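You operate a simulated robot arm through the tools that you are given. There is no shell and no other tool.

Carry out the task below with a simulated two-armed robot. There is one attempt and no reset: what you move stays moved.

JOB
Close up: lids on the blue and green tins, dauber in its cup, display off, slide in.

Only the result counts: the job must be done as asked and must still hold three seconds after the hand-in. Knocking over, shifting, dropping, spilling or breaking anything else fails it. A push-on lid holds only when it is set on centred and level and pressed home; a screw cap is set on level and turned clockwise until tight.

ROBOT AND FRAMES
Two 7-joint arms with fingered hands on one trunk that stands fixed in place. Base frame: the origin is at the foot of the trunk, x ahead of it, y to its left, z up. Units: cm, rad, N and s.
The left shoulder is at [20, 13.5, 84.5], the right one opposite. Each reaches about 88.5 cm from its shoulder. Payload 4 kg a hand.
The TCP of each hand is the grasp point between the finger pads, 2.5 cm short of the fingertips. In the tool frame z runs along the fingers and y along their closing line. The gripper opens to 8.8 cm; its body begins 2.9 cm behind the TCP. The gripper is a hand of 4 fingers: y runs from the thumb to the fingers, the wrist lies at [-1.3, -10.6, -17.4] in the tool frame.
Orientation is told as [roll, pitch, yaw] about the base's x, y, z axes, in that order, counted from this pose: with the fingers straight down and the wrist toward the robot, the tool's x, y and z point along [0, 1, 0], [1, 0, 0] and [0, 0, -1] of the base frame.

CONTROLS
- The arms move only by the tool step_arm. It takes "left_series", "right_series" or both (then of equal length, played together; a hand with none holds still); each is a list of rows, each a list of 2 entries, a list of its own where there are three numbers: the shift along the base's x, y, z in cm, then the turn, a rotation vector about the base's x, y, z in rad. In form: [[[x, y, z], [rx, ry, rz]], ...]. A call has 1 to 20 rows; each row is the pose to reach, as a shift and turn from the pose commanded when the call began. A row lasts 0.2 s, in which the tool goes at most 5 cm and 0.15 rad; a call with a longer step from one row to the next is refused whole. A pose out of reach is approached as far as the arm can. The call stops where the force on the tool passes 90 N (or 10 N more than at its start, if that is more) or the arm is blocked; 0.2 s more then pass. In this call time passes only in rows, and 0.2 s behind the last. The reply holds the time, the measured pose of the TCP, the force on the tool along the base axes, the opening and the grip force, in the units named above and with some noise, with the torque about the TCP (base axes, N m) and any sound that the robot's microphone picked up.
- Cameras (640 x 400 px; columns grow to the right, rows downward): "scene" is now at [13.42, -2.4, 144.13]; the picture's right is [-0.31, -0.95, 0.00], its down [-0.71, 0.23, -0.66] and it looks along [0.63, -0.21, -0.75] (base axes); focal length 322 px, centre (320, 200). "left" rides on the left gripper at [-6.4, -8.3, -9.8] in its tool frame; the picture's right is [-0.62, -0.37, 0.69], its down [0.71, -0.63, 0.30] and it looks along [0.32, 0.68, 0.65] (tool axes); focal length 265 px, centre (320, 200). "right" rides on the right gripper at [6.4, -8.3, -9.8] in its tool frame; the picture's right is [-0.62, 0.37, -0.69], its down [-0.71, -0.63, 0.30] and it looks along [-0.32, 0.68, 0.65] (tool axes); focal length 265 px, centre (320, 200). There is no depth. A picture from a camera that has moved, and an enlarged one, comes with that camera's place and axes in the base frame and with its lens.
- grab_frame(camera): a new picture of that camera. It takes no simulated time.
- slide_trunk(by): slides the trunk up (or, below 0, down) by that many cm; the arms and the scene camera ride with it, the base frame stays. It gives what a move gives, with no picture.
- move_fingers(index, middle, ring, thumb_bend, thumb_turn, hand): sets how far each is bent, from 0 (flat) to 1 (curled in); at 0.3 the hand is open as for a grip, at 0.7 the pads meet at the TCP. One left out holds its place. A second passes; each finger stops where it meets its share of the squeeze, and holds until it gets a number again. It is the only way to open and close the hand. It gives what a move gives, with no picture; readings hold the bend of each and the force on the fingers (four entries, about 0 where the hand has none), thumb and palm. thumb_turn goes from beside the hand (0) to across from the fingers (1), as for a grip.
- turn_head(pan, tilt): turns the head with the scene camera to pan (to the left, within 1.693 rad either way) and tilt (down, from -0.506 to 1.204), counted from straight ahead of the robot. It gives what a move gives.
- inspect(camera, box): a new picture of the part [left, top, right, bottom] of that camera's present view, enlarged. It takes no simulated time.
- close_job(): hands the job in; it is judged then, once.

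Places have to be worked out from the pictures, the camera data and where the tool is seen. Open the grippers and draw the arms clear of the work before you hand the job in, unless the task says otherwise.

The tools are called as name(argument=value, ...) on one line, values as JSON. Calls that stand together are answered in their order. step_arm: Moves the arms, as the interface text tells. Its arguments: {"type":"object","properties":{"left_series":{"type":"array","items":{"type":"array"}},"right_series":{"type":"array","items":{"type":"array"}}},"required":[]} The other tools are called the same way: slide_trunk (by) moves the trunk up or down; move_fingers (index, middle, ring, thumb_bend, thumb_turn, hand) moves the fingers one by one; turn_head (pan, tilt) turns the head that bears the scene camera; grab_frame (camera) takes a picture; inspect (camera, box) takes an enlarged picture of a part of a camera's view; close_job () hands the job in.

At the start:

```text
time: 0.0
left_position: [48.68, 8.32, 101.56]
left_ee_rot: [0.0, 0.0, -0.001]
left_wrist_force: [0.6, -0.4, 0.5]
left_torque: [0.05, 0.0, 0.02]
left_width: 8.78
left_grasp_force: 0.1
left_shape: jaw
left_bend: [0.3, 0.3, 0.3, 0.3, 0.98]
left_finger forces: [0.0, 0.0, 0.0, 0.1, 0.1, 0.1]
right_position: [46.33, -34.09, 104.92]
right_ee_rot: [-0.001, -0.001, -0.001]
right_wrist_force: [0.5, 0.4, 0.0]
right_torque: [0.02, -0.04, -0.01]
right_width: 8.76
right_grasp_force: 0.1
right_shape: jaw
right_bend: [0.3, 0.3, 0.3, 0.3, 0.98]
right_finger forces: [0.1, 0.0, 0.0, 0.0, 0.0, 0.0]
trunk travel left (down, up): [-45.0, 32.0]
head pan, tilt (commanded): [-0.318, 0.845]
```

scene: 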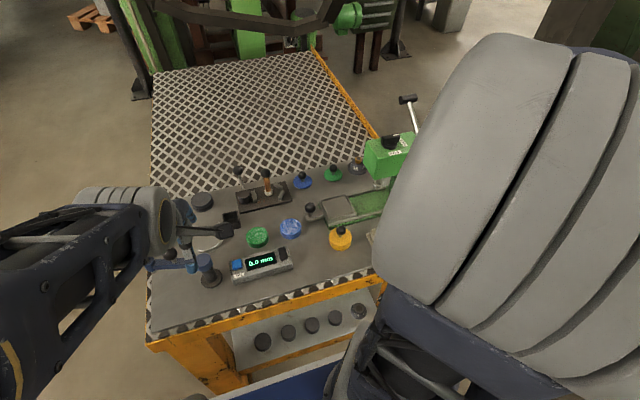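
right: 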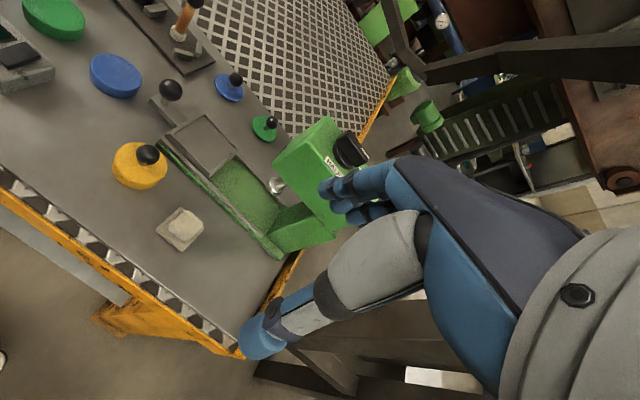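
left: 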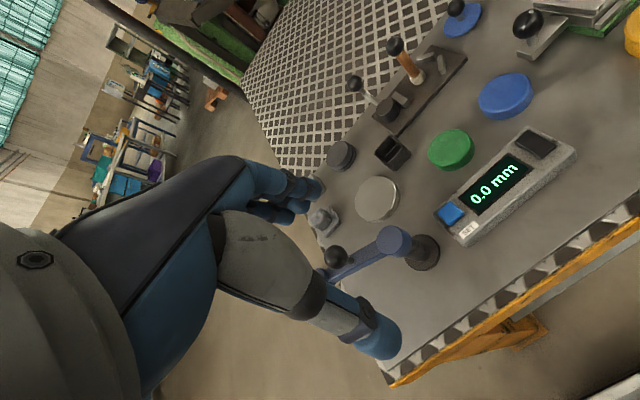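

The first pictures show a bench with tins, lids, a display gauge and a slide device, but the arms block part of the view. I start by taking enlarged views of the bench.

inspect(camera="scene", box=[140, 150, 300, 250])

inspect(camera="scene", box=[260, 130, 420, 260])

inspect(camera="left", box=[320, 0, 640, 200])

inspect(camera="right", box=[0, 0, 320, 200])

```text
4.00 times, centred on (220, 200) of scene
camera zoom: at [13.42, -2.4, 144.13], right [-0.31, -0.95, 0.0], down [-0.71, 0.23, -0.66], along [0.63, -0.21, -0.75], focal length 1287 px, centre (720, 200)
```

zoom: 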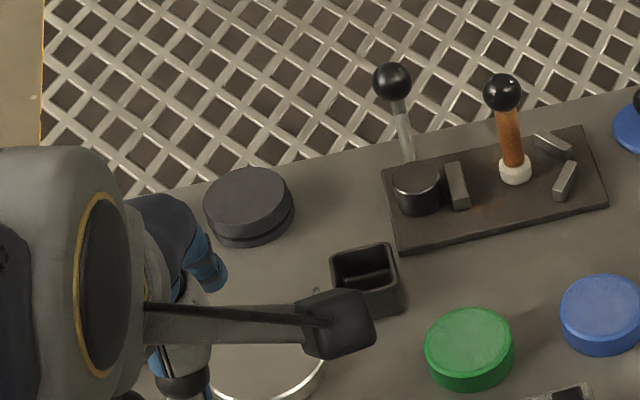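

```text
3.08 times, centred on (340, 195) of scene
camera zoom: at [13.42, -2.4, 144.13], right [-0.31, -0.95, 0.0], down [-0.71, 0.23, -0.66], along [0.63, -0.21, -0.75], focal length 990 px, centre (258, 215)
```

zoom: 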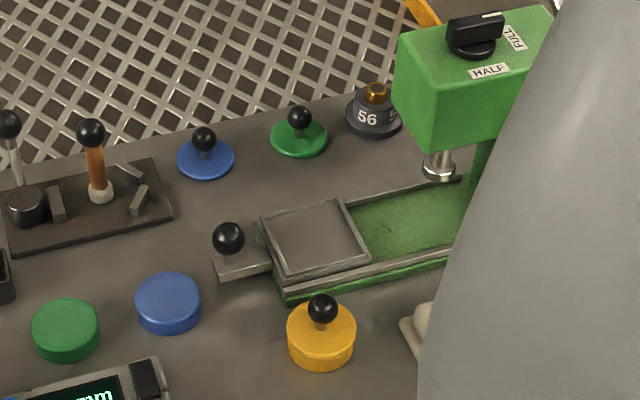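

```text
2.00 times, centred on (480, 100) of left
camera zoom: at [40.33, 1.79, 111.33], right [-0.37, -0.62, -0.69], down [-0.63, 0.71, -0.3], along [0.68, 0.32, -0.65], focal length 531 px, centre (0, 400)
```

zoom: 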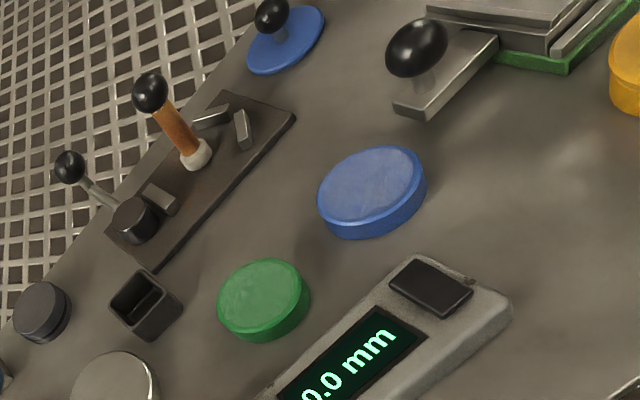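

```text
2.00 times, centred on (160, 100) of right
camera zoom: at [38.09, -27.6, 114.75], right [0.37, -0.62, 0.69], down [-0.63, -0.71, -0.3], along [0.68, -0.33, -0.65], focal length 531 px, centre (640, 400)
```

zoom: 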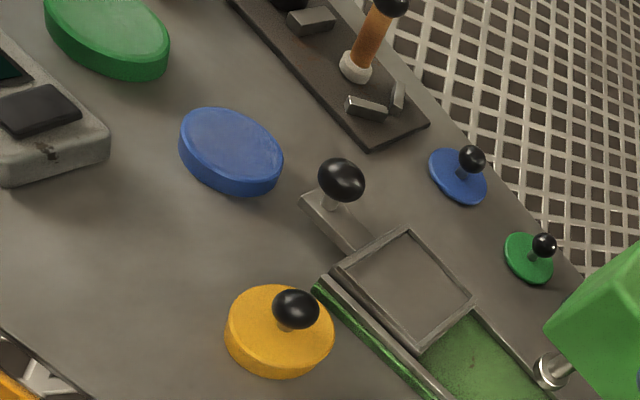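

The bench has a blue and a green tin, matching knobbed lids at the back, a dauber on a dark rack, a display gauge and a green press with a slide. I'll draw both arms outward, since they hide parts of the bench.

step_arm(left_series=[[[-1, 4, 1], [0, 0, 0]], [[-2, 8, 2], [0, 0, 0]], [[-3, 12, 3], [0, 0, 0]], [[-4, 16, 4], [0, 0, 0]], [[-5, 20, 5], [0, 0, 0]]], right_series=[[[-1, -4, 1], [0, 0, 0]], [[-2, -8, 2], [0, 0, 0]], [[-3, -12, 3], [0, 0, 0]], [[-4, -16, 4], [0, 0, 0]], [[-5, -20, 5], [0, 0, 0]]])

grab_frame(camera="scene")

grab_frame(camera="right")

grab_frame(camera="left")

```text
time: 1.2
left_position: [43.3, 28.37, 106.88]
left_ee_rot: [-0.001, 0.001, -0.002]
left_wrist_force: [0.4, -0.4, 0.4]
left_torque: [-0.03, 0.02, 0.0]
left_width: 8.77
left_grasp_force: 0.0
left_shape: jaw
left_bend: [0.3, 0.3, 0.3, 0.3, 0.98]
left_finger forces: [0.1, 0.0, 0.0, 0.0, 0.0, 0.0]
right_position: [41.8, -54.16, 109.78]
right_ee_rot: [0.0, 0.002, -0.001]
right_wrist_force: [0.3, 0.7, 0.4]
right_torque: [-0.04, -0.04, 0.0]
right_width: 8.78
right_grasp_force: 0.0
right_shape: jaw
right_bend: [0.3, 0.3, 0.3, 0.3, 0.98]
right_finger forces: [0.0, 0.0, 0.1, 0.0, 0.0, 0.0]
trunk travel left (down, up): [-45.0, 32.0]
head pan, tilt (commanded): [-0.318, 0.845]
```

```text
taken
camera scene: at [13.42, -2.38, 144.13], right [-0.31, -0.95, 0.0], down [-0.71, 0.23, -0.66], along [0.63, -0.21, -0.75], focal length 322 px, centre (320, 200)
```

scene: 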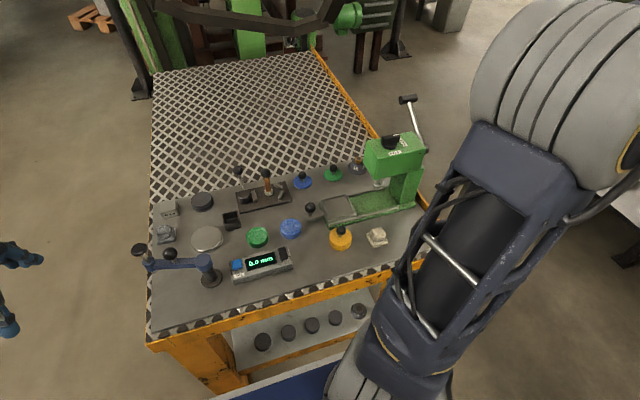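

```text
taken
camera right: at [33.47, -47.56, 119.67], right [0.37, -0.62, 0.69], down [-0.63, -0.71, -0.3], along [0.68, -0.32, -0.65], focal length 265 px, centre (320, 200)
```

right: 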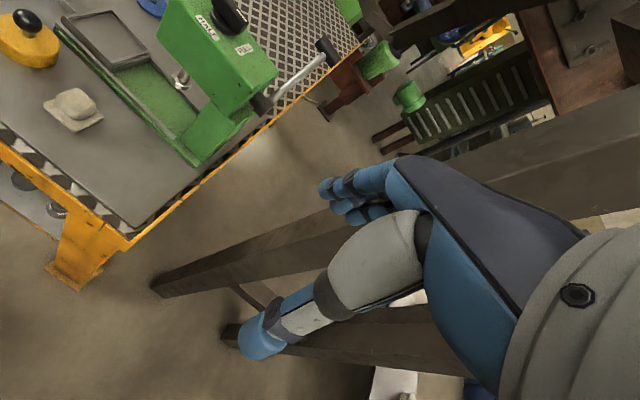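

```text
taken
camera left: at [34.97, 21.78, 116.46], right [-0.37, -0.62, -0.69], down [-0.63, 0.72, -0.3], along [0.68, 0.32, -0.65], focal length 265 px, centre (320, 200)
```

left: 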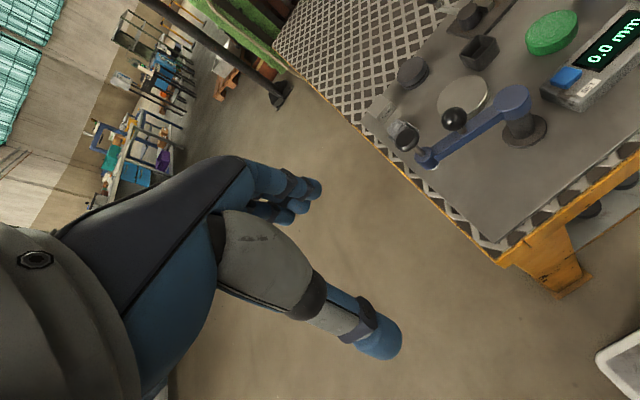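

The work area is now clear in the scene view. I'll enlarge it piece by piece to work out each object.

inspect(camera="scene", box=[215, 155, 315, 225])

inspect(camera="scene", box=[220, 210, 320, 290])

inspect(camera="scene", box=[290, 120, 430, 220])

inspect(camera="scene", box=[290, 180, 420, 260])

inspect(camera="scene", box=[130, 180, 250, 300])

```text
5.71 times, centred on (265, 190) of scene
camera zoom: at [13.42, -2.38, 144.13], right [-0.31, -0.95, 0.0], down [-0.71, 0.23, -0.66], along [0.63, -0.21, -0.75], focal length 1839 px, centre (634, 257)
```

zoom: 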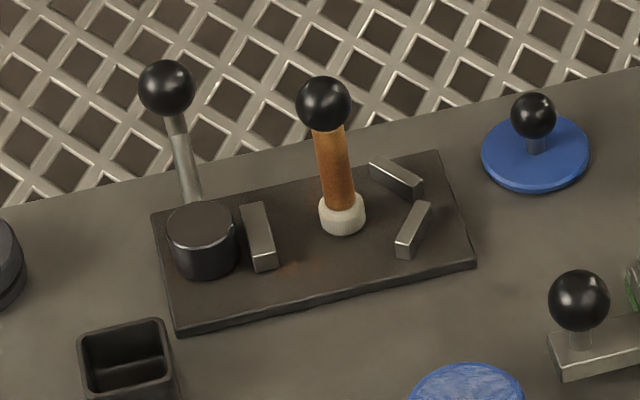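

```text
5.00 times, centred on (270, 250) of scene
camera zoom: at [13.42, -2.38, 144.13], right [-0.31, -0.95, 0.0], down [-0.71, 0.23, -0.66], along [0.63, -0.21, -0.75], focal length 1609 px, centre (570, -50)
```

zoom: 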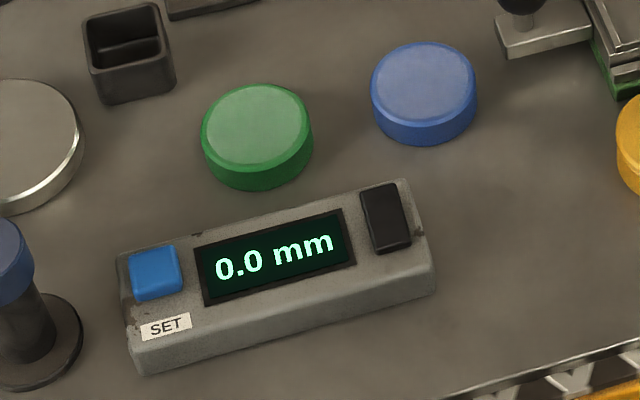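

```text
4.00 times, centred on (360, 170) of scene
camera zoom: at [13.42, -2.38, 144.13], right [-0.31, -0.95, 0.0], down [-0.71, 0.23, -0.66], along [0.63, -0.21, -0.75], focal length 1287 px, centre (160, 320)
```

zoom: 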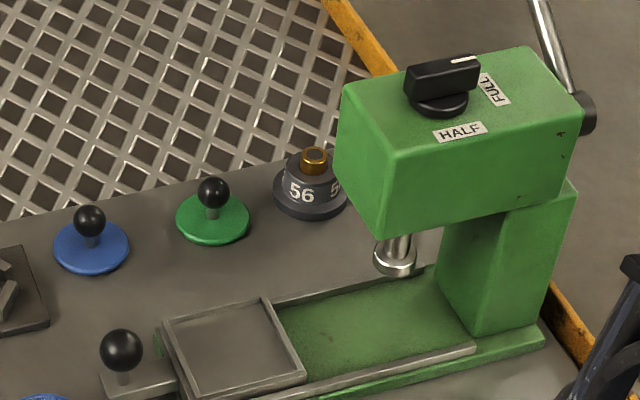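

```text
4.92 times, centred on (355, 220) of scene
camera zoom: at [13.42, -2.38, 144.13], right [-0.31, -0.95, 0.0], down [-0.71, 0.23, -0.66], along [0.63, -0.21, -0.75], focal length 1584 px, centre (148, 102)
```

zoom: 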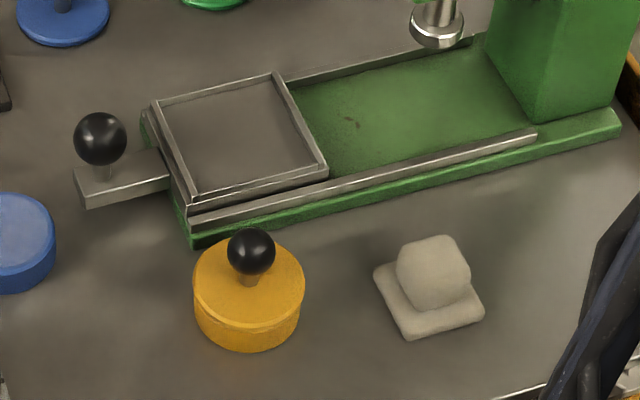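

```text
3.33 times, centred on (190, 240) of scene
camera zoom: at [13.42, -2.38, 144.13], right [-0.31, -0.95, 0.0], down [-0.71, 0.23, -0.66], along [0.63, -0.21, -0.75], focal length 1073 px, centre (753, 67)
```

zoom: 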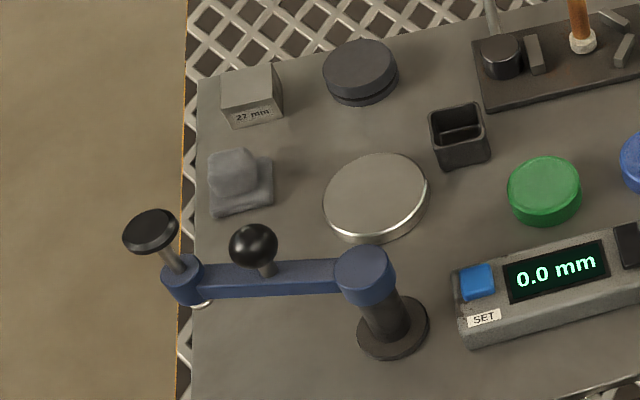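

I now have all the items identified in principle. To measure heights I'll raise the trunk by 20 cm and take a second set of views (a vertical baseline for the scene camera).

slide_trunk(by=20)

grab_frame(camera="scene")

```text
time: 3.4
left_position: [43.33, 28.25, 126.76]
left_ee_rot: [-0.002, 0.001, -0.001]
left_wrist_force: [0.0, 0.2, -0.3]
left_torque: [-0.04, 0.0, 0.01]
left_width: 8.74
left_grasp_force: 0.0
left_shape: jaw
left_bend: [0.3, 0.3, 0.3, 0.3, 0.98]
left_finger forces: [0.1, 0.0, 0.1, 0.0, 0.1, 0.0]
right_position: [41.81, -54.24, 129.78]
right_ee_rot: [0.001, 0.0, -0.001]
right_wrist_force: [-0.3, 0.3, -0.2]
right_torque: [-0.02, -0.02, 0.01]
right_width: 8.75
right_grasp_force: 0.0
right_shape: jaw
right_bend: [0.3, 0.3, 0.3, 0.3, 0.98]
right_finger forces: [0.0, 0.1, 0.0, 0.0, 0.1, 0.0]
trunk travel left (down, up): [-65.0, 12.0]
head pan, tilt (commanded): [-0.318, 0.845]
```

```text
taken
camera scene: at [13.42, -2.4, 164.13], right [-0.31, -0.95, 0.0], down [-0.71, 0.23, -0.66], along [0.63, -0.21, -0.75], focal length 322 px, centre (320, 200)
```

scene: 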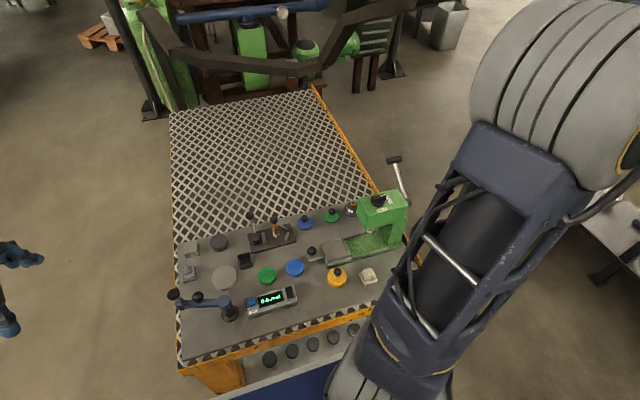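

inspect(camera="scene", box=[230, 200, 330, 262])

inspect(camera="scene", box=[230, 245, 330, 315])

inspect(camera="scene", box=[290, 180, 420, 290])

```text
6.40 times, centred on (280, 231) of scene
camera zoom: at [13.42, -2.4, 164.13], right [-0.31, -0.95, 0.0], down [-0.71, 0.23, -0.66], along [0.63, -0.21, -0.75], focal length 2060 px, centre (576, 2)
```

zoom: 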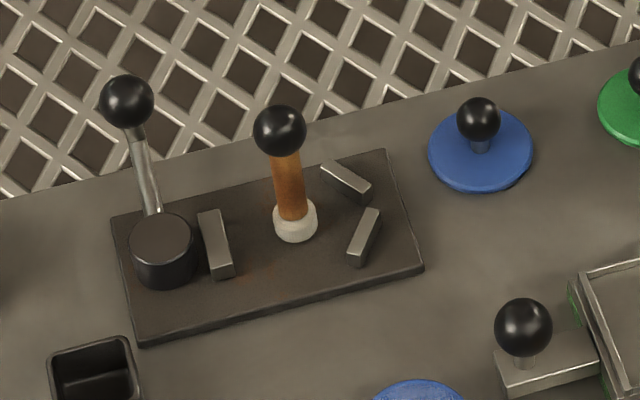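

```text
5.71 times, centred on (280, 280) of scene
camera zoom: at [13.42, -2.4, 164.13], right [-0.31, -0.95, 0.0], down [-0.71, 0.23, -0.66], along [0.63, -0.21, -0.75], focal length 1839 px, centre (549, -257)
```

zoom: 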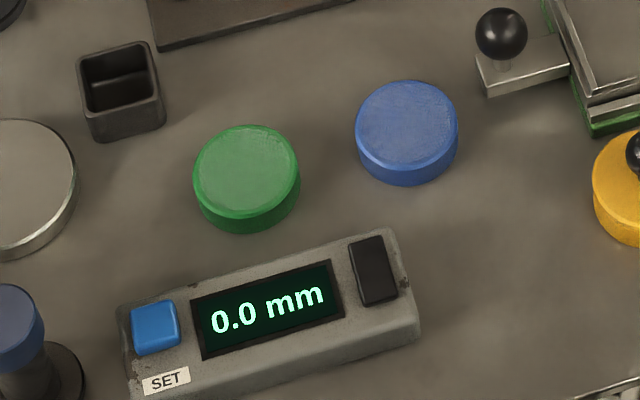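

```text
3.64 times, centred on (355, 235) of scene
camera zoom: at [13.42, -2.4, 164.13], right [-0.31, -0.95, 0.0], down [-0.71, 0.23, -0.66], along [0.63, -0.21, -0.75], focal length 1170 px, centre (193, 73)
```

zoom: 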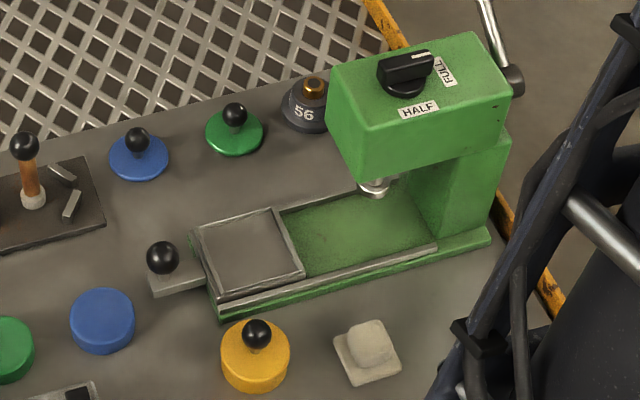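

From the two camera heights I place the tin tops at z≈78.3 (green [62.7,-2.2], blue [62.8,-10.8]), the lids at [78.7,-18.5] and [78.6,-28], the dauber at [76.1,-8] and the cup at [70,3.3]. I zoom in harder to check details.

inspect(camera="scene", box=[232, 245, 264, 275])

inspect(camera="scene", box=[240, 280, 304, 320])

inspect(camera="scene", box=[250, 256, 314, 296])

inspect(camera="scene", box=[290, 200, 354, 240])

inspect(camera="scene", box=[300, 230, 380, 290])

inspect(camera="scene", box=[165, 225, 245, 285])

```text
13.33 times, centred on (248, 260) of scene
camera zoom: at [13.42, -2.4, 164.13], right [-0.31, -0.95, 0.0], down [-0.71, 0.23, -0.66], along [0.63, -0.21, -0.75], focal length 4291 px, centre (1280, -600)
```

zoom: 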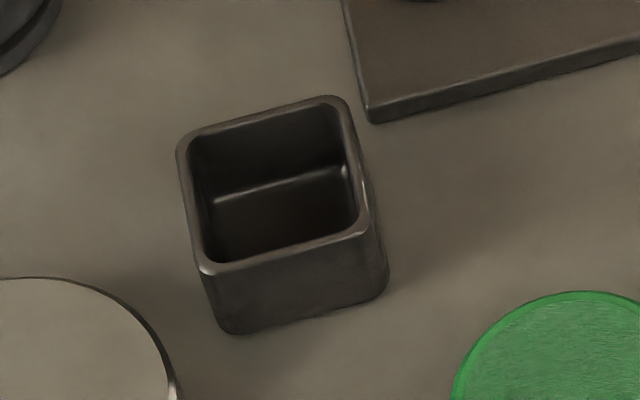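

```text
10.00 times, centred on (272, 300) of scene
camera zoom: at [13.42, -2.4, 164.13], right [-0.31, -0.95, 0.0], down [-0.71, 0.23, -0.66], along [0.63, -0.21, -0.75], focal length 3218 px, centre (800, -800)
```

zoom: 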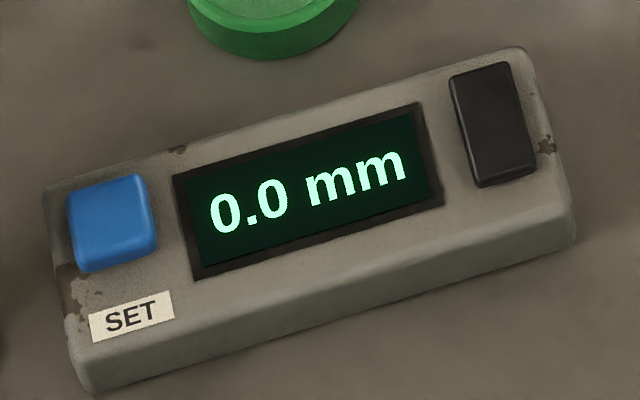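

```text
10.00 times, centred on (282, 276) of scene
camera zoom: at [13.42, -2.4, 164.13], right [-0.31, -0.95, 0.0], down [-0.71, 0.23, -0.66], along [0.63, -0.21, -0.75], focal length 3218 px, centre (700, -560)
```

zoom: 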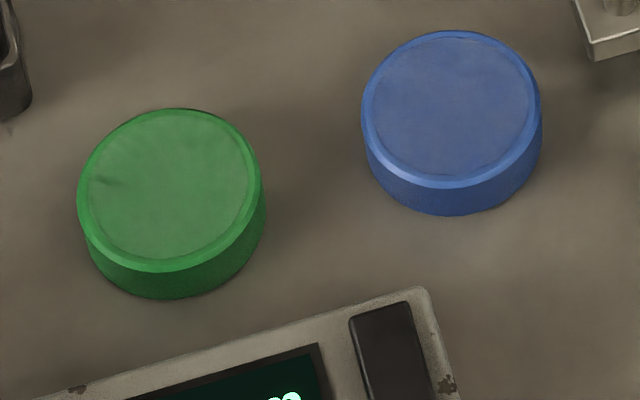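

```text
10.00 times, centred on (322, 220) of scene
camera zoom: at [13.42, -2.4, 164.13], right [-0.31, -0.95, 0.0], down [-0.71, 0.23, -0.66], along [0.63, -0.21, -0.75], focal length 3218 px, centre (300, 0)
```

zoom: 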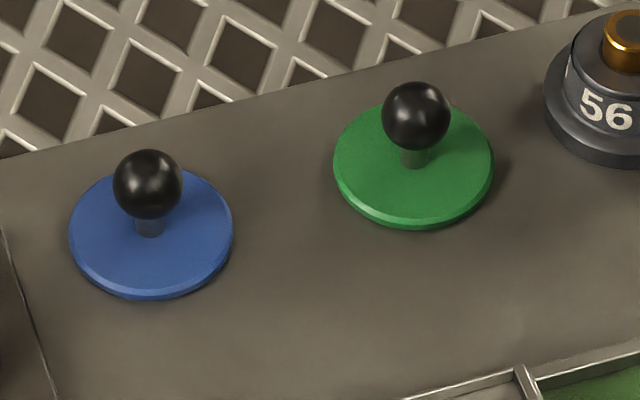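

```text
6.67 times, centred on (340, 260) of scene
camera zoom: at [13.42, -2.4, 164.13], right [-0.31, -0.95, 0.0], down [-0.71, 0.23, -0.66], along [0.63, -0.21, -0.75], focal length 2146 px, centre (187, -200)
```

zoom: 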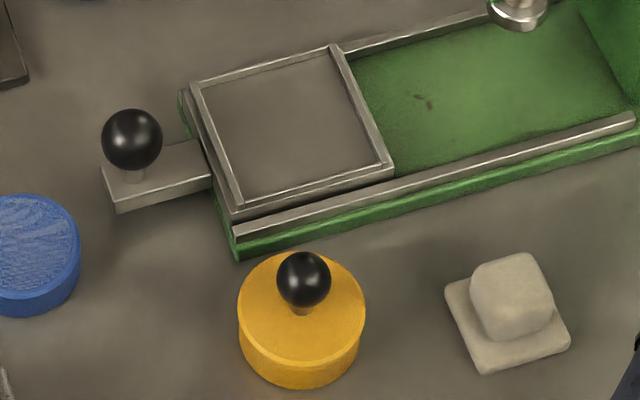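

```text
6.67 times, centred on (205, 255) of scene
camera zoom: at [13.42, -2.4, 164.13], right [-0.31, -0.95, 0.0], down [-0.71, 0.23, -0.66], along [0.63, -0.21, -0.75], focal length 2146 px, centre (1087, -167)
```

zoom: 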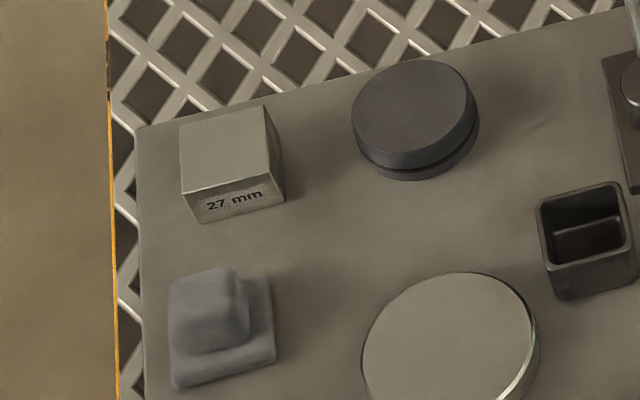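

The zoom is re-rendered crisp, so I can measure well: tins centred near [62.5,-2.1] and [62.5,-10.7], lids at [78.6,-18.5] and [78.6,-28.0]. Next I look closer at the display's black switch and at the slide and press clearance.

inspect(camera="scene", box=[280, 280, 304, 303])

inspect(camera="scene", box=[340, 180, 412, 255])

inspect(camera="right", box=[0, 0, 320, 200])

inspect(camera="left", box=[400, 0, 640, 150])

```text
16.00 times, centred on (292, 292) of scene
camera zoom: at [13.42, -2.4, 164.13], right [-0.31, -0.95, 0.0], down [-0.71, 0.23, -0.66], along [0.63, -0.21, -0.75], focal length 5149 px, centre (768, -1264)
```

zoom: 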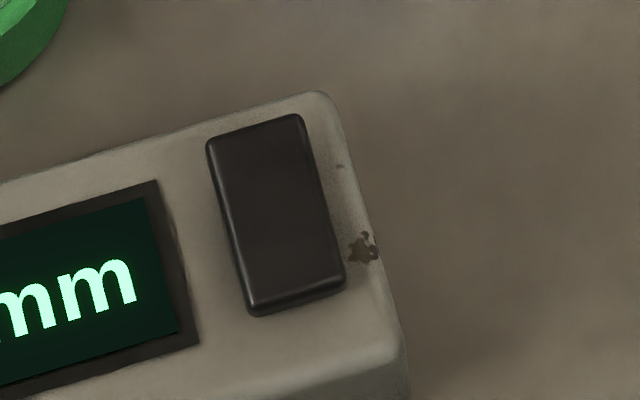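

```text
5.33 times, centred on (376, 218) of scene
camera zoom: at [13.42, -2.4, 164.13], right [-0.31, -0.95, 0.0], down [-0.71, 0.23, -0.66], along [0.63, -0.21, -0.75], focal length 1716 px, centre (21, 107)
```

zoom: 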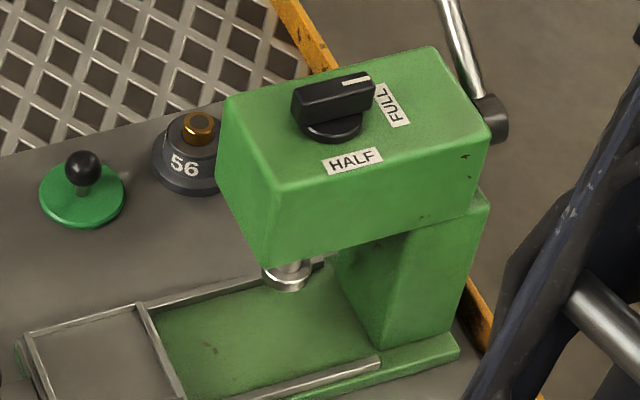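

```text
2.00 times, centred on (160, 100) of right
camera zoom: at [33.48, -47.53, 139.65], right [0.37, -0.62, 0.69], down [-0.63, -0.71, -0.3], along [0.68, -0.33, -0.65], focal length 531 px, centre (640, 400)
```

zoom: 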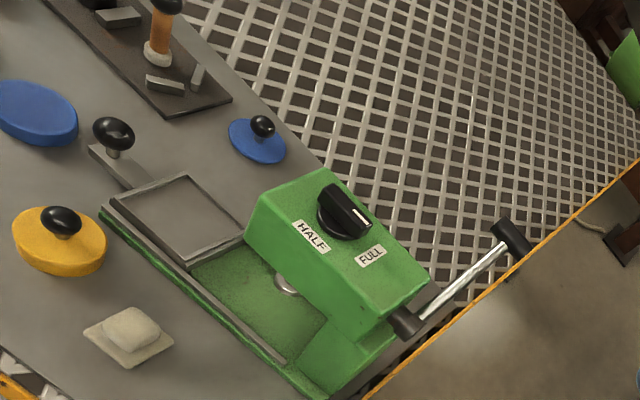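

```text
2.67 times, centred on (520, 75) of left
camera zoom: at [35.01, 21.71, 136.45], right [-0.37, -0.62, -0.69], down [-0.63, 0.71, -0.3], along [0.68, 0.32, -0.65], focal length 708 px, centre (-213, 533)
```

zoom: 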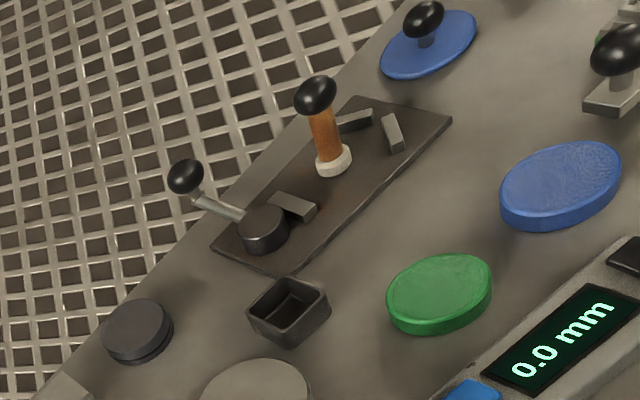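

Press head measures about z 89–96 with its left face near y≈-32, so the slide knob should be pushed without the hand overhanging toward the press. I bring the right hand into the scene camera's view, high above the bench, to learn how the fingers look when closed.

step_arm(right_series=[[[1, 4, -2], [0, 0, 0]], [[2, 8, -4], [0, 0, 0]], [[3, 12, -6], [0, 0, 0]], [[4, 16, -8], [0, 0, 0]], [[5, 20, -10], [0, 0, 0]], [[6, 24, -12], [0, 0, 0]], [[8, 28, -14], [0, 0, 0]], [[10, 32, -15], [0, 0, 0]]])

grab_frame(camera="scene")

grab_frame(camera="right")

```text
time: 5.2
left_position: [43.41, 28.23, 126.76]
left_ee_rot: [0.001, 0.001, -0.001]
left_wrist_force: [-0.4, 0.0, 1.0]
left_torque: [0.03, -0.01, 0.0]
left_width: 8.78
left_grasp_force: 0.0
left_shape: jaw
left_bend: [0.3, 0.3, 0.3, 0.3, 0.98]
left_finger forces: [0.0, 0.1, 0.1, 0.0, 0.0, 0.0]
right_position: [52.19, -21.92, 114.76]
right_ee_rot: [0.001, 0.002, -0.005]
right_wrist_force: [-0.2, -0.4, 0.1]
right_torque: [0.02, -0.04, -0.02]
right_width: 8.76
right_grasp_force: 0.1
right_shape: jaw
right_bend: [0.3, 0.3, 0.3, 0.3, 0.98]
right_finger forces: [0.0, 0.0, 0.1, 0.0, 0.1, 0.1]
trunk travel left (down, up): [-65.0, 12.0]
head pan, tilt (commanded): [-0.318, 0.845]
```

```text
taken
camera scene: at [13.39, -2.42, 164.14], right [-0.31, -0.95, 0.0], down [-0.71, 0.23, -0.66], along [0.63, -0.21, -0.75], focal length 322 px, centre (320, 200)
```

scene: 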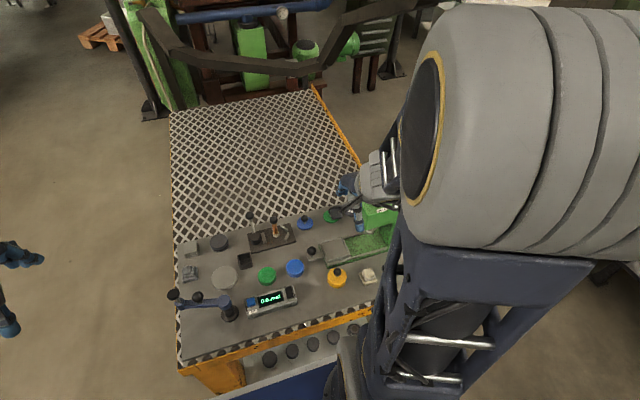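

```text
taken
camera right: at [43.94, -15.33, 124.62], right [0.37, -0.62, 0.69], down [-0.63, -0.71, -0.3], along [0.68, -0.33, -0.65], focal length 265 px, centre (320, 200)
```

right: 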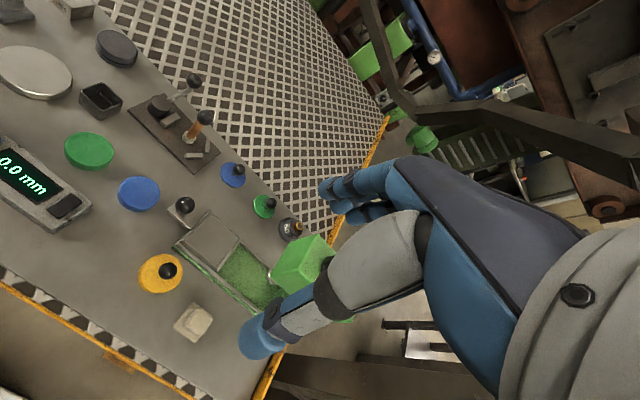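

The hand camera shows the fingers and thumb clearly. I close the right hand in free air to see its closed shape and readings.

move_fingers(hand="right", index=0.6, middle=0.6, ring=0.6, thumb_bend=0.6)

grab_frame(camera="right")

inspect(camera="scene", box=[300, 130, 420, 230])

grab_frame(camera="left")

```text
time: 6.2
left_position: [43.26, 28.29, 126.79]
left_ee_rot: [0.0, 0.0, 0.001]
left_wrist_force: [-0.7, 0.0, -0.3]
left_torque: [0.0, 0.03, 0.01]
left_width: 8.79
left_grasp_force: 0.1
left_shape: jaw
left_bend: [0.3, 0.3, 0.3, 0.3, 0.98]
left_finger forces: [0.0, 0.1, 0.0, 0.0, 0.0, 0.0]
right_position: [52.31, -21.83, 114.84]
right_ee_rot: [0.001, -0.001, -0.002]
right_wrist_force: [0.6, -1.0, 0.4]
right_torque: [0.02, -0.02, 0.01]
right_width: 2.04
right_grasp_force: 0.0
right_shape: fingers
right_bend: [0.6, 0.6, 0.6, 0.6, 0.98]
right_finger forces: [0.1, 0.1, 0.0, 0.1, 0.1, 0.0]
trunk travel left (down, up): [-65.0, 12.0]
head pan, tilt (commanded): [-0.318, 0.845]
```

```text
taken
camera right: at [43.97, -15.35, 124.64], right [0.37, -0.62, 0.69], down [-0.63, -0.71, -0.3], along [0.68, -0.33, -0.65], focal length 265 px, centre (320, 200)
```

right: 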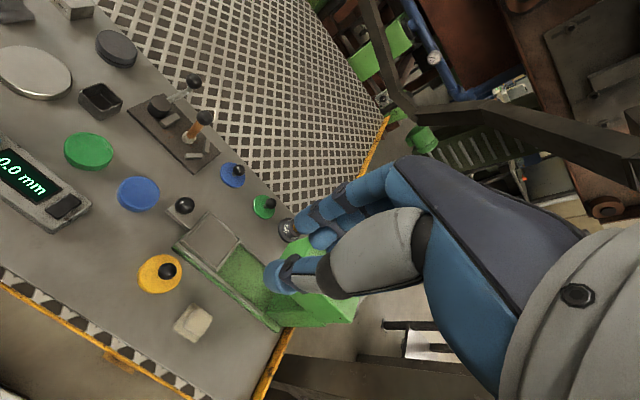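

```text
4.00 times, centred on (360, 180) of scene
camera zoom: at [13.42, -2.4, 164.13], right [-0.31, -0.95, 0.0], down [-0.71, 0.23, -0.66], along [0.63, -0.21, -0.75], focal length 1287 px, centre (160, 280)
```

zoom: 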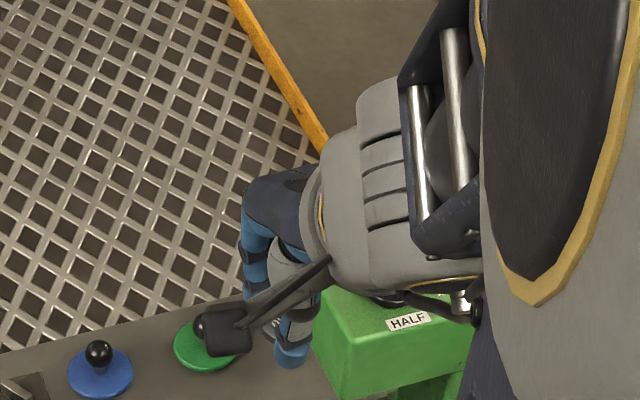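

```text
taken
camera left: at [35.01, 21.71, 136.46], right [-0.37, -0.62, -0.69], down [-0.63, 0.71, -0.3], along [0.68, 0.32, -0.65], focal length 265 px, centre (320, 200)
```

left: 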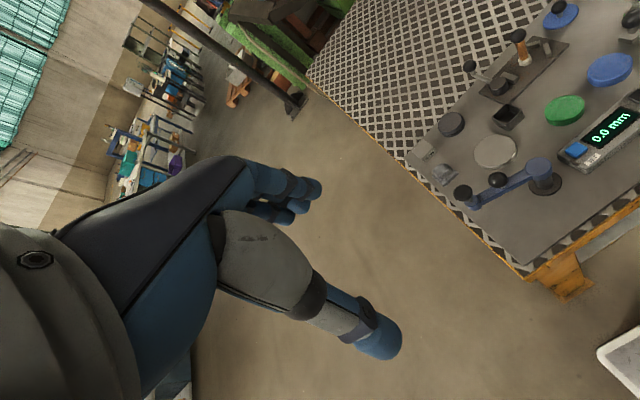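

Width tracks the finger bend as expected. I first do the slide, because its knob stands close to the blue tin: I close the right hand fully and bring it above the blue tin, on the near-left side of the slide knob, slightly rolled so that the fingertips lead.

move_fingers(hand="right", index=0.7, middle=0.7, ring=0.7, thumb_bend=0.7)

step_arm(right_series=[[[1.8, 3.0, -2], [-0.05, 0, 0]], [[3.6, 6.0, -4], [-0.1, 0, 0]], [[5.4, 9.0, -6], [-0.15, 0, 0]], [[7.2, 12, -8.5], [-0.2, 0, 0]], [[9, 14, -11], [-0.2, 0, 0]], [[10.7, 15.9, -14], [-0.2, 0, 0]], [[10.7, 15.9, -18], [-0.2, 0, 0]], [[10.7, 15.9, -22], [-0.2, 0, 0]]])

grab_frame(camera="scene")

grab_frame(camera="right")

inspect(camera="left", box=[400, 0, 640, 200])

```text
time: 7.2
left_position: [43.33, 28.3, 126.84]
left_ee_rot: [0.001, 0.0, 0.001]
left_wrist_force: [-0.6, -0.5, -0.8]
left_torque: [-0.01, 0.02, 0.05]
left_width: 8.77
left_grasp_force: 0.0
left_shape: jaw
left_bend: [0.3, 0.3, 0.3, 0.3, 0.98]
left_finger forces: [0.1, 0.1, 0.0, 0.1, 0.0, 0.0]
right_position: [52.33, -21.84, 114.81]
right_ee_rot: [0.0, 0.002, -0.002]
right_wrist_force: [0.1, 0.3, -0.6]
right_torque: [0.0, -0.02, -0.02]
right_width: 0.01
right_grasp_force: 0.0
right_shape: fingers
right_bend: [0.7, 0.7, 0.7, 0.7, 0.98]
right_finger forces: [0.0, 0.0, 0.0, 0.1, 0.0, 0.0]
trunk travel left (down, up): [-65.0, 12.0]
head pan, tilt (commanded): [-0.318, 0.845]
```

```text
time: 9.0
left_position: [43.25, 28.34, 126.77]
left_ee_rot: [0.0, 0.001, 0.0]
left_wrist_force: [0.7, -0.2, 0.3]
left_torque: [-0.01, -0.05, 0.01]
left_width: 8.75
left_grasp_force: 0.1
left_shape: jaw
left_bend: [0.3, 0.3, 0.3, 0.3, 0.98]
left_finger forces: [0.0, 0.1, 0.0, 0.0, 0.0, 0.0]
right_position: [62.56, -6.08, 92.92]
right_ee_rot: [-0.2, -0.001, -0.002]
right_wrist_force: [0.4, 0.3, 0.7]
right_torque: [0.01, 0.01, 0.0]
right_width: 0.0
right_grasp_force: 0.1
right_shape: fingers
right_bend: [0.7, 0.7, 0.7, 0.7, 0.98]
right_finger forces: [0.0, 0.0, 0.1, 0.1, 0.0, 0.0]
right hand out of reach, approached as far as the arm can: row 1, 2, 3
trunk travel left (down, up): [-65.0, 12.0]
head pan, tilt (commanded): [-0.318, 0.845]
```

```text
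taken
camera scene: at [13.4, -2.4, 164.15], right [-0.31, -0.95, 0.0], down [-0.71, 0.23, -0.66], along [0.63, -0.21, -0.75], focal length 322 px, centre (320, 200)
```

scene: 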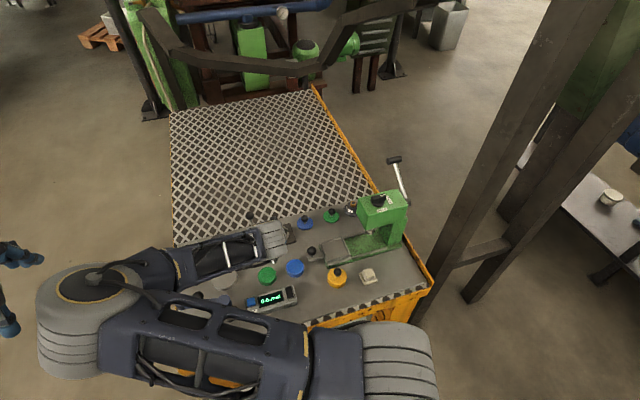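

```text
taken
camera right: at [54.32, 2.29, 101.33], right [0.37, -0.47, 0.8], down [-0.63, -0.76, -0.16], along [0.68, -0.45, -0.58], focal length 265 px, centre (320, 200)
```

right: 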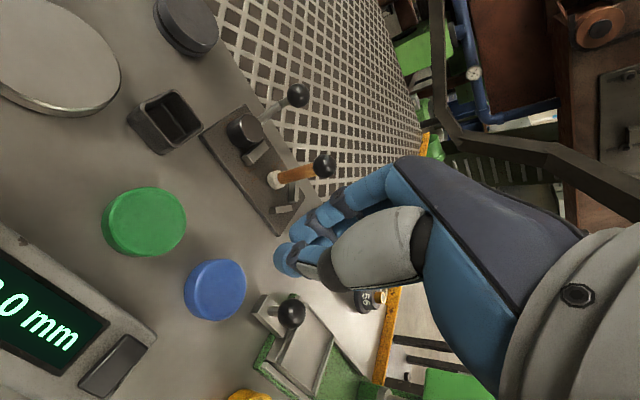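

```text
2.00 times, centred on (520, 100) of left
camera zoom: at [34.99, 21.7, 136.47], right [-0.37, -0.62, -0.69], down [-0.63, 0.71, -0.3], along [0.68, 0.32, -0.65], focal length 531 px, centre (-80, 400)
```

zoom: 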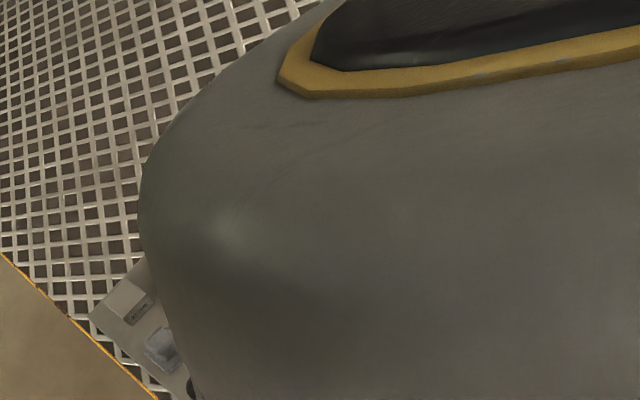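

The right arm's elbow flipped over to the left during that move, although the bench still looks undisturbed. I'd rather have the elbow up and to the right, so I first lift the hand straight up, then return it toward its starting posture in small moves.

step_arm(right_series=[[[0, 0, 4], [0, 0, 0]], [[0, 0, 8], [0, 0, 0]], [[0, 0, 12], [0, 0, 0]], [[-1, -1, 16], [0.05, 0, 0]], [[-2, -2, 20], [0.1, 0, 0]], [[-3, -4, 24], [0.15, 0, 0]]])

grab_frame(camera="scene")

```text
time: 9.8
left_position: [43.45, 28.83, 127.38]
left_ee_rot: [-0.002, -0.017, 0.015]
left_wrist_force: [0.0, 0.6, 1.6]
left_torque: [-0.04, 0.1, -0.02]
left_width: 8.78
left_grasp_force: 0.1
left_shape: jaw
left_bend: [0.3, 0.3, 0.3, 0.3, 0.98]
left_finger forces: [0.0, 0.0, 0.0, 0.0, 0.0, 0.0]
right_position: [62.49, -6.05, 104.54]
right_ee_rot: [-0.205, 0.004, -0.005]
right_wrist_force: [0.2, 1.0, 0.1]
right_torque: [0.02, -0.02, -0.01]
right_width: 0.0
right_grasp_force: 0.0
right_shape: fingers
right_bend: [0.7, 0.7, 0.7, 0.7, 0.98]
right_finger forces: [0.1, 0.0, 0.0, 0.0, 0.0, 0.0]
trunk travel left (down, up): [-65.0, 12.0]
head pan, tilt (commanded): [-0.318, 0.845]
stopped in row 4 (left hand): the force on the tool passed its limit at 136 N (the readings are from after the stop); the commanded pose is now the measured one
```

```text
taken
camera scene: at [13.44, -2.38, 164.12], right [-0.31, -0.95, 0.0], down [-0.71, 0.23, -0.66], along [0.63, -0.21, -0.75], focal length 322 px, centre (320, 200)
```

scene: 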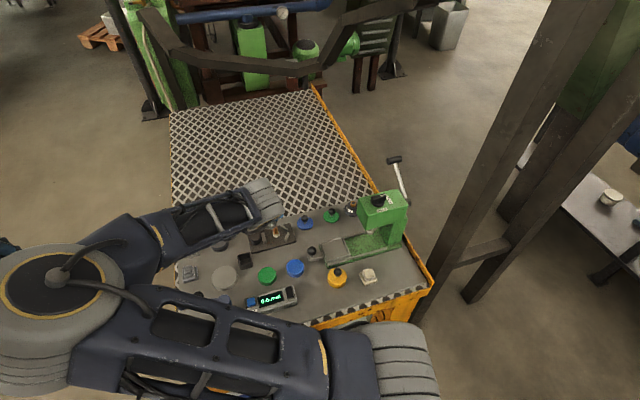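

The right elbow bumped the left hand, nothing on the bench is affected. I move the left hand outward to free the space before going on.

step_arm(left_series=[[[0, 3, 0], [0, 0, 0]], [[0, 7, 0], [0, 0, 0]], [[0, 11, 0], [0, 0, 0]], [[0, 15, 0], [0, 0, 0]], [[0, 19, 0], [0, 0, 0]], [[0, 23, 0], [0, 0, 0]]])

grab_frame(camera="scene")

grab_frame(camera="left")

```text
time: 11.2
left_position: [43.77, 51.69, 127.5]
left_ee_rot: [-0.004, -0.018, 0.016]
left_wrist_force: [-0.3, 0.4, 0.2]
left_torque: [0.0, 0.0, 0.0]
left_width: 8.78
left_grasp_force: 0.0
left_shape: jaw
left_bend: [0.3, 0.3, 0.3, 0.3, 0.98]
left_finger forces: [0.1, 0.0, 0.0, 0.0, 0.0, 0.1]
right_position: [62.46, -6.13, 104.54]
right_ee_rot: [-0.202, 0.003, -0.004]
right_wrist_force: [-0.4, -0.1, -0.5]
right_torque: [0.04, 0.0, -0.01]
right_width: 0.0
right_grasp_force: 0.1
right_shape: fingers
right_bend: [0.7, 0.7, 0.7, 0.7, 0.98]
right_finger forces: [0.1, 0.1, 0.1, 0.0, 0.0, 0.0]
trunk travel left (down, up): [-65.0, 12.0]
head pan, tilt (commanded): [-0.318, 0.845]
```

```text
taken
camera scene: at [13.42, -2.44, 164.13], right [-0.31, -0.95, 0.0], down [-0.71, 0.23, -0.66], along [0.63, -0.21, -0.75], focal length 322 px, centre (320, 200)
```

scene: 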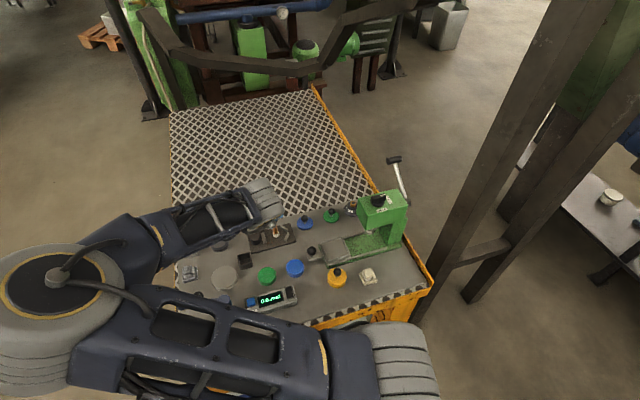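

```text
taken
camera left: at [35.39, 44.96, 137.01], right [-0.35, -0.63, -0.7], down [-0.64, 0.7, -0.32], along [0.69, 0.33, -0.64], focal length 265 px, centre (320, 200)
```

left: 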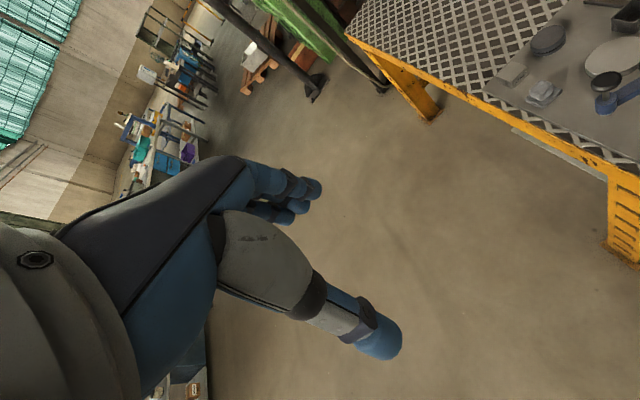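

The left arm is clear. I now lift and swing the right hand far right at height, to bring its elbow back to the outer side.

step_arm(right_series=[[[-1, -3, 3], [0.05, 0, 0]], [[-2, -6, 6], [0.1, 0, 0]], [[-4, -9, 9], [0.15, 0, 0]], [[-6, -12, 12], [0.2, 0, 0]], [[-8, -16, 15], [0.2, 0, 0]], [[-10, -20, 18], [0.2, 0, 0]], [[-12, -24, 20], [0.2, 0, 0]], [[-14, -28, 22], [0.2, 0, 0]]])

grab_frame(camera="scene")

```text
refused: row 5 steps farther than a row can; nothing moved
```

```text
taken
camera scene: at [13.42, -2.44, 164.13], right [-0.31, -0.95, 0.0], down [-0.71, 0.23, -0.66], along [0.63, -0.21, -0.75], focal length 322 px, centre (320, 200)
```

scene: 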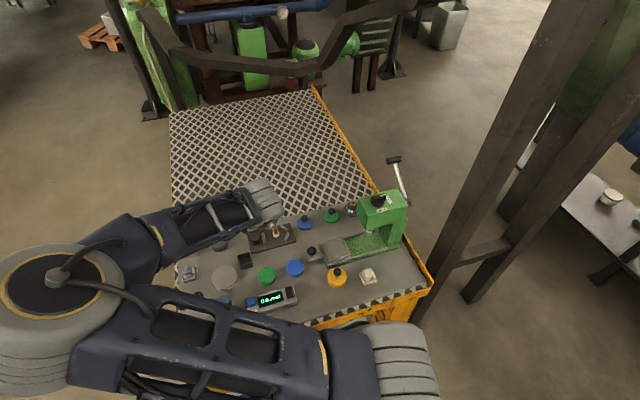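

A step was too long, so I repeat the same path with shorter steps.

step_arm(right_series=[[[-1, -3, 3], [0.05, 0, 0]], [[-2, -6, 6], [0.1, 0, 0]], [[-4, -9, 9], [0.15, 0, 0]], [[-6, -12, 12], [0.2, 0, 0]], [[-8, -15, 14], [0.2, 0, 0]], [[-10, -18, 16], [0.2, 0, 0]], [[-12, -21.5, 18], [0.2, 0, 0]], [[-14, -25, 20], [0.2, 0, 0]]])

grab_frame(camera="scene")

```text
time: 13.0
left_position: [43.89, 51.73, 127.41]
left_ee_rot: [-0.003, -0.017, 0.016]
left_wrist_force: [0.5, 0.6, 0.5]
left_torque: [0.01, 0.04, -0.02]
left_width: 8.79
left_grasp_force: 0.1
left_shape: jaw
left_bend: [0.3, 0.3, 0.3, 0.3, 0.98]
left_finger forces: [0.0, 0.0, 0.0, 0.0, 0.1, 0.1]
right_position: [48.39, -30.96, 124.88]
right_ee_rot: [-0.002, 0.003, -0.002]
right_wrist_force: [-0.3, -0.8, 0.6]
right_torque: [-0.04, -0.01, 0.03]
right_width: 0.0
right_grasp_force: 0.0
right_shape: fingers
right_bend: [0.7, 0.7, 0.7, 0.7, 0.98]
right_finger forces: [0.0, 0.1, 0.0, 0.0, 0.1, 0.0]
trunk travel left (down, up): [-65.0, 12.0]
head pan, tilt (commanded): [-0.318, 0.845]
```

```text
taken
camera scene: at [13.43, -2.36, 164.13], right [-0.31, -0.95, 0.0], down [-0.71, 0.23, -0.66], along [0.63, -0.21, -0.75], focal length 322 px, centre (320, 200)
```

scene: 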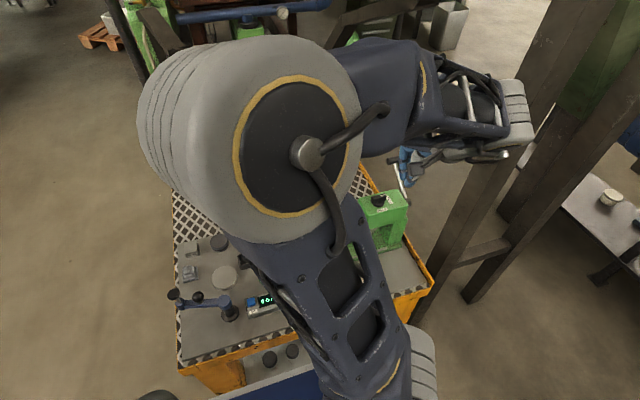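

The elbow stays on the inner side but is well above the bench, which is acceptable as long as it does not flip. I test the working region at a safe height, starting by reaching forward over the lids.

step_arm(right_series=[[[4, 2, -1], [0, 0, 0]], [[8, 4, -3], [0, 0, 0]], [[12, 6, -5], [0, 0, 0]], [[16, 8, -7], [0, 0, 0]], [[20, 9, -9], [0, 0, 0]], [[24, 10, -11], [0, 0, 0]], [[26, 11, -14], [0, 0, 0]], [[28, 12, -17], [0, 0, 0]]])

grab_frame(camera="scene")

grab_frame(camera="right")

```text
time: 14.8
left_position: [43.76, 51.74, 127.41]
left_ee_rot: [-0.001, -0.02, 0.016]
left_wrist_force: [-0.4, -0.4, 0.2]
left_torque: [-0.01, 0.01, 0.01]
left_width: 8.78
left_grasp_force: 0.0
left_shape: jaw
left_bend: [0.3, 0.3, 0.3, 0.3, 0.98]
left_finger forces: [0.1, 0.0, 0.0, 0.1, 0.0, 0.0]
right_position: [76.41, -19.2, 107.63]
right_ee_rot: [-0.004, 0.002, -0.004]
right_wrist_force: [0.0, 0.3, 0.2]
right_torque: [-0.03, 0.01, 0.0]
right_width: 0.01
right_grasp_force: 0.1
right_shape: fingers
right_bend: [0.7, 0.7, 0.7, 0.7, 0.98]
right_finger forces: [0.0, 0.0, 0.0, 0.1, 0.1, 0.0]
trunk travel left (down, up): [-65.0, 12.0]
head pan, tilt (commanded): [-0.318, 0.845]
```

```text
taken
camera scene: at [13.39, -2.38, 164.14], right [-0.31, -0.95, 0.0], down [-0.71, 0.23, -0.66], along [0.63, -0.21, -0.75], focal length 322 px, centre (320, 200)
```

scene: 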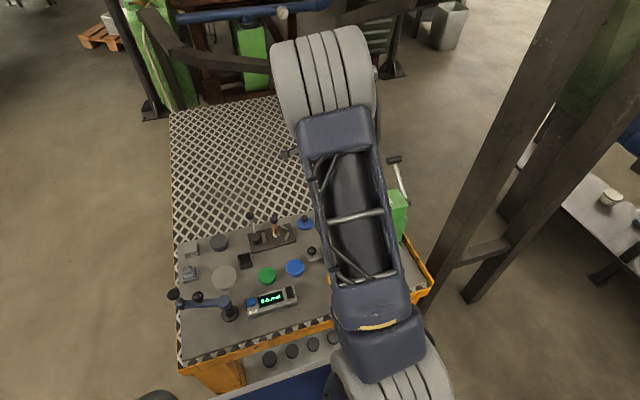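

```text
taken
camera right: at [68.19, -12.62, 117.41], right [0.37, -0.62, 0.69], down [-0.63, -0.71, -0.3], along [0.68, -0.33, -0.65], focal length 265 px, centre (320, 200)
```

right: 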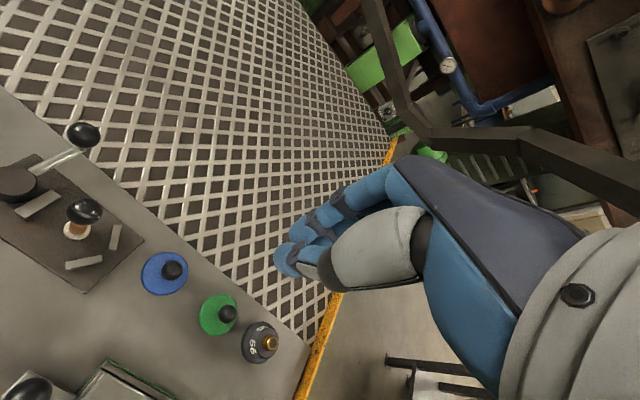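

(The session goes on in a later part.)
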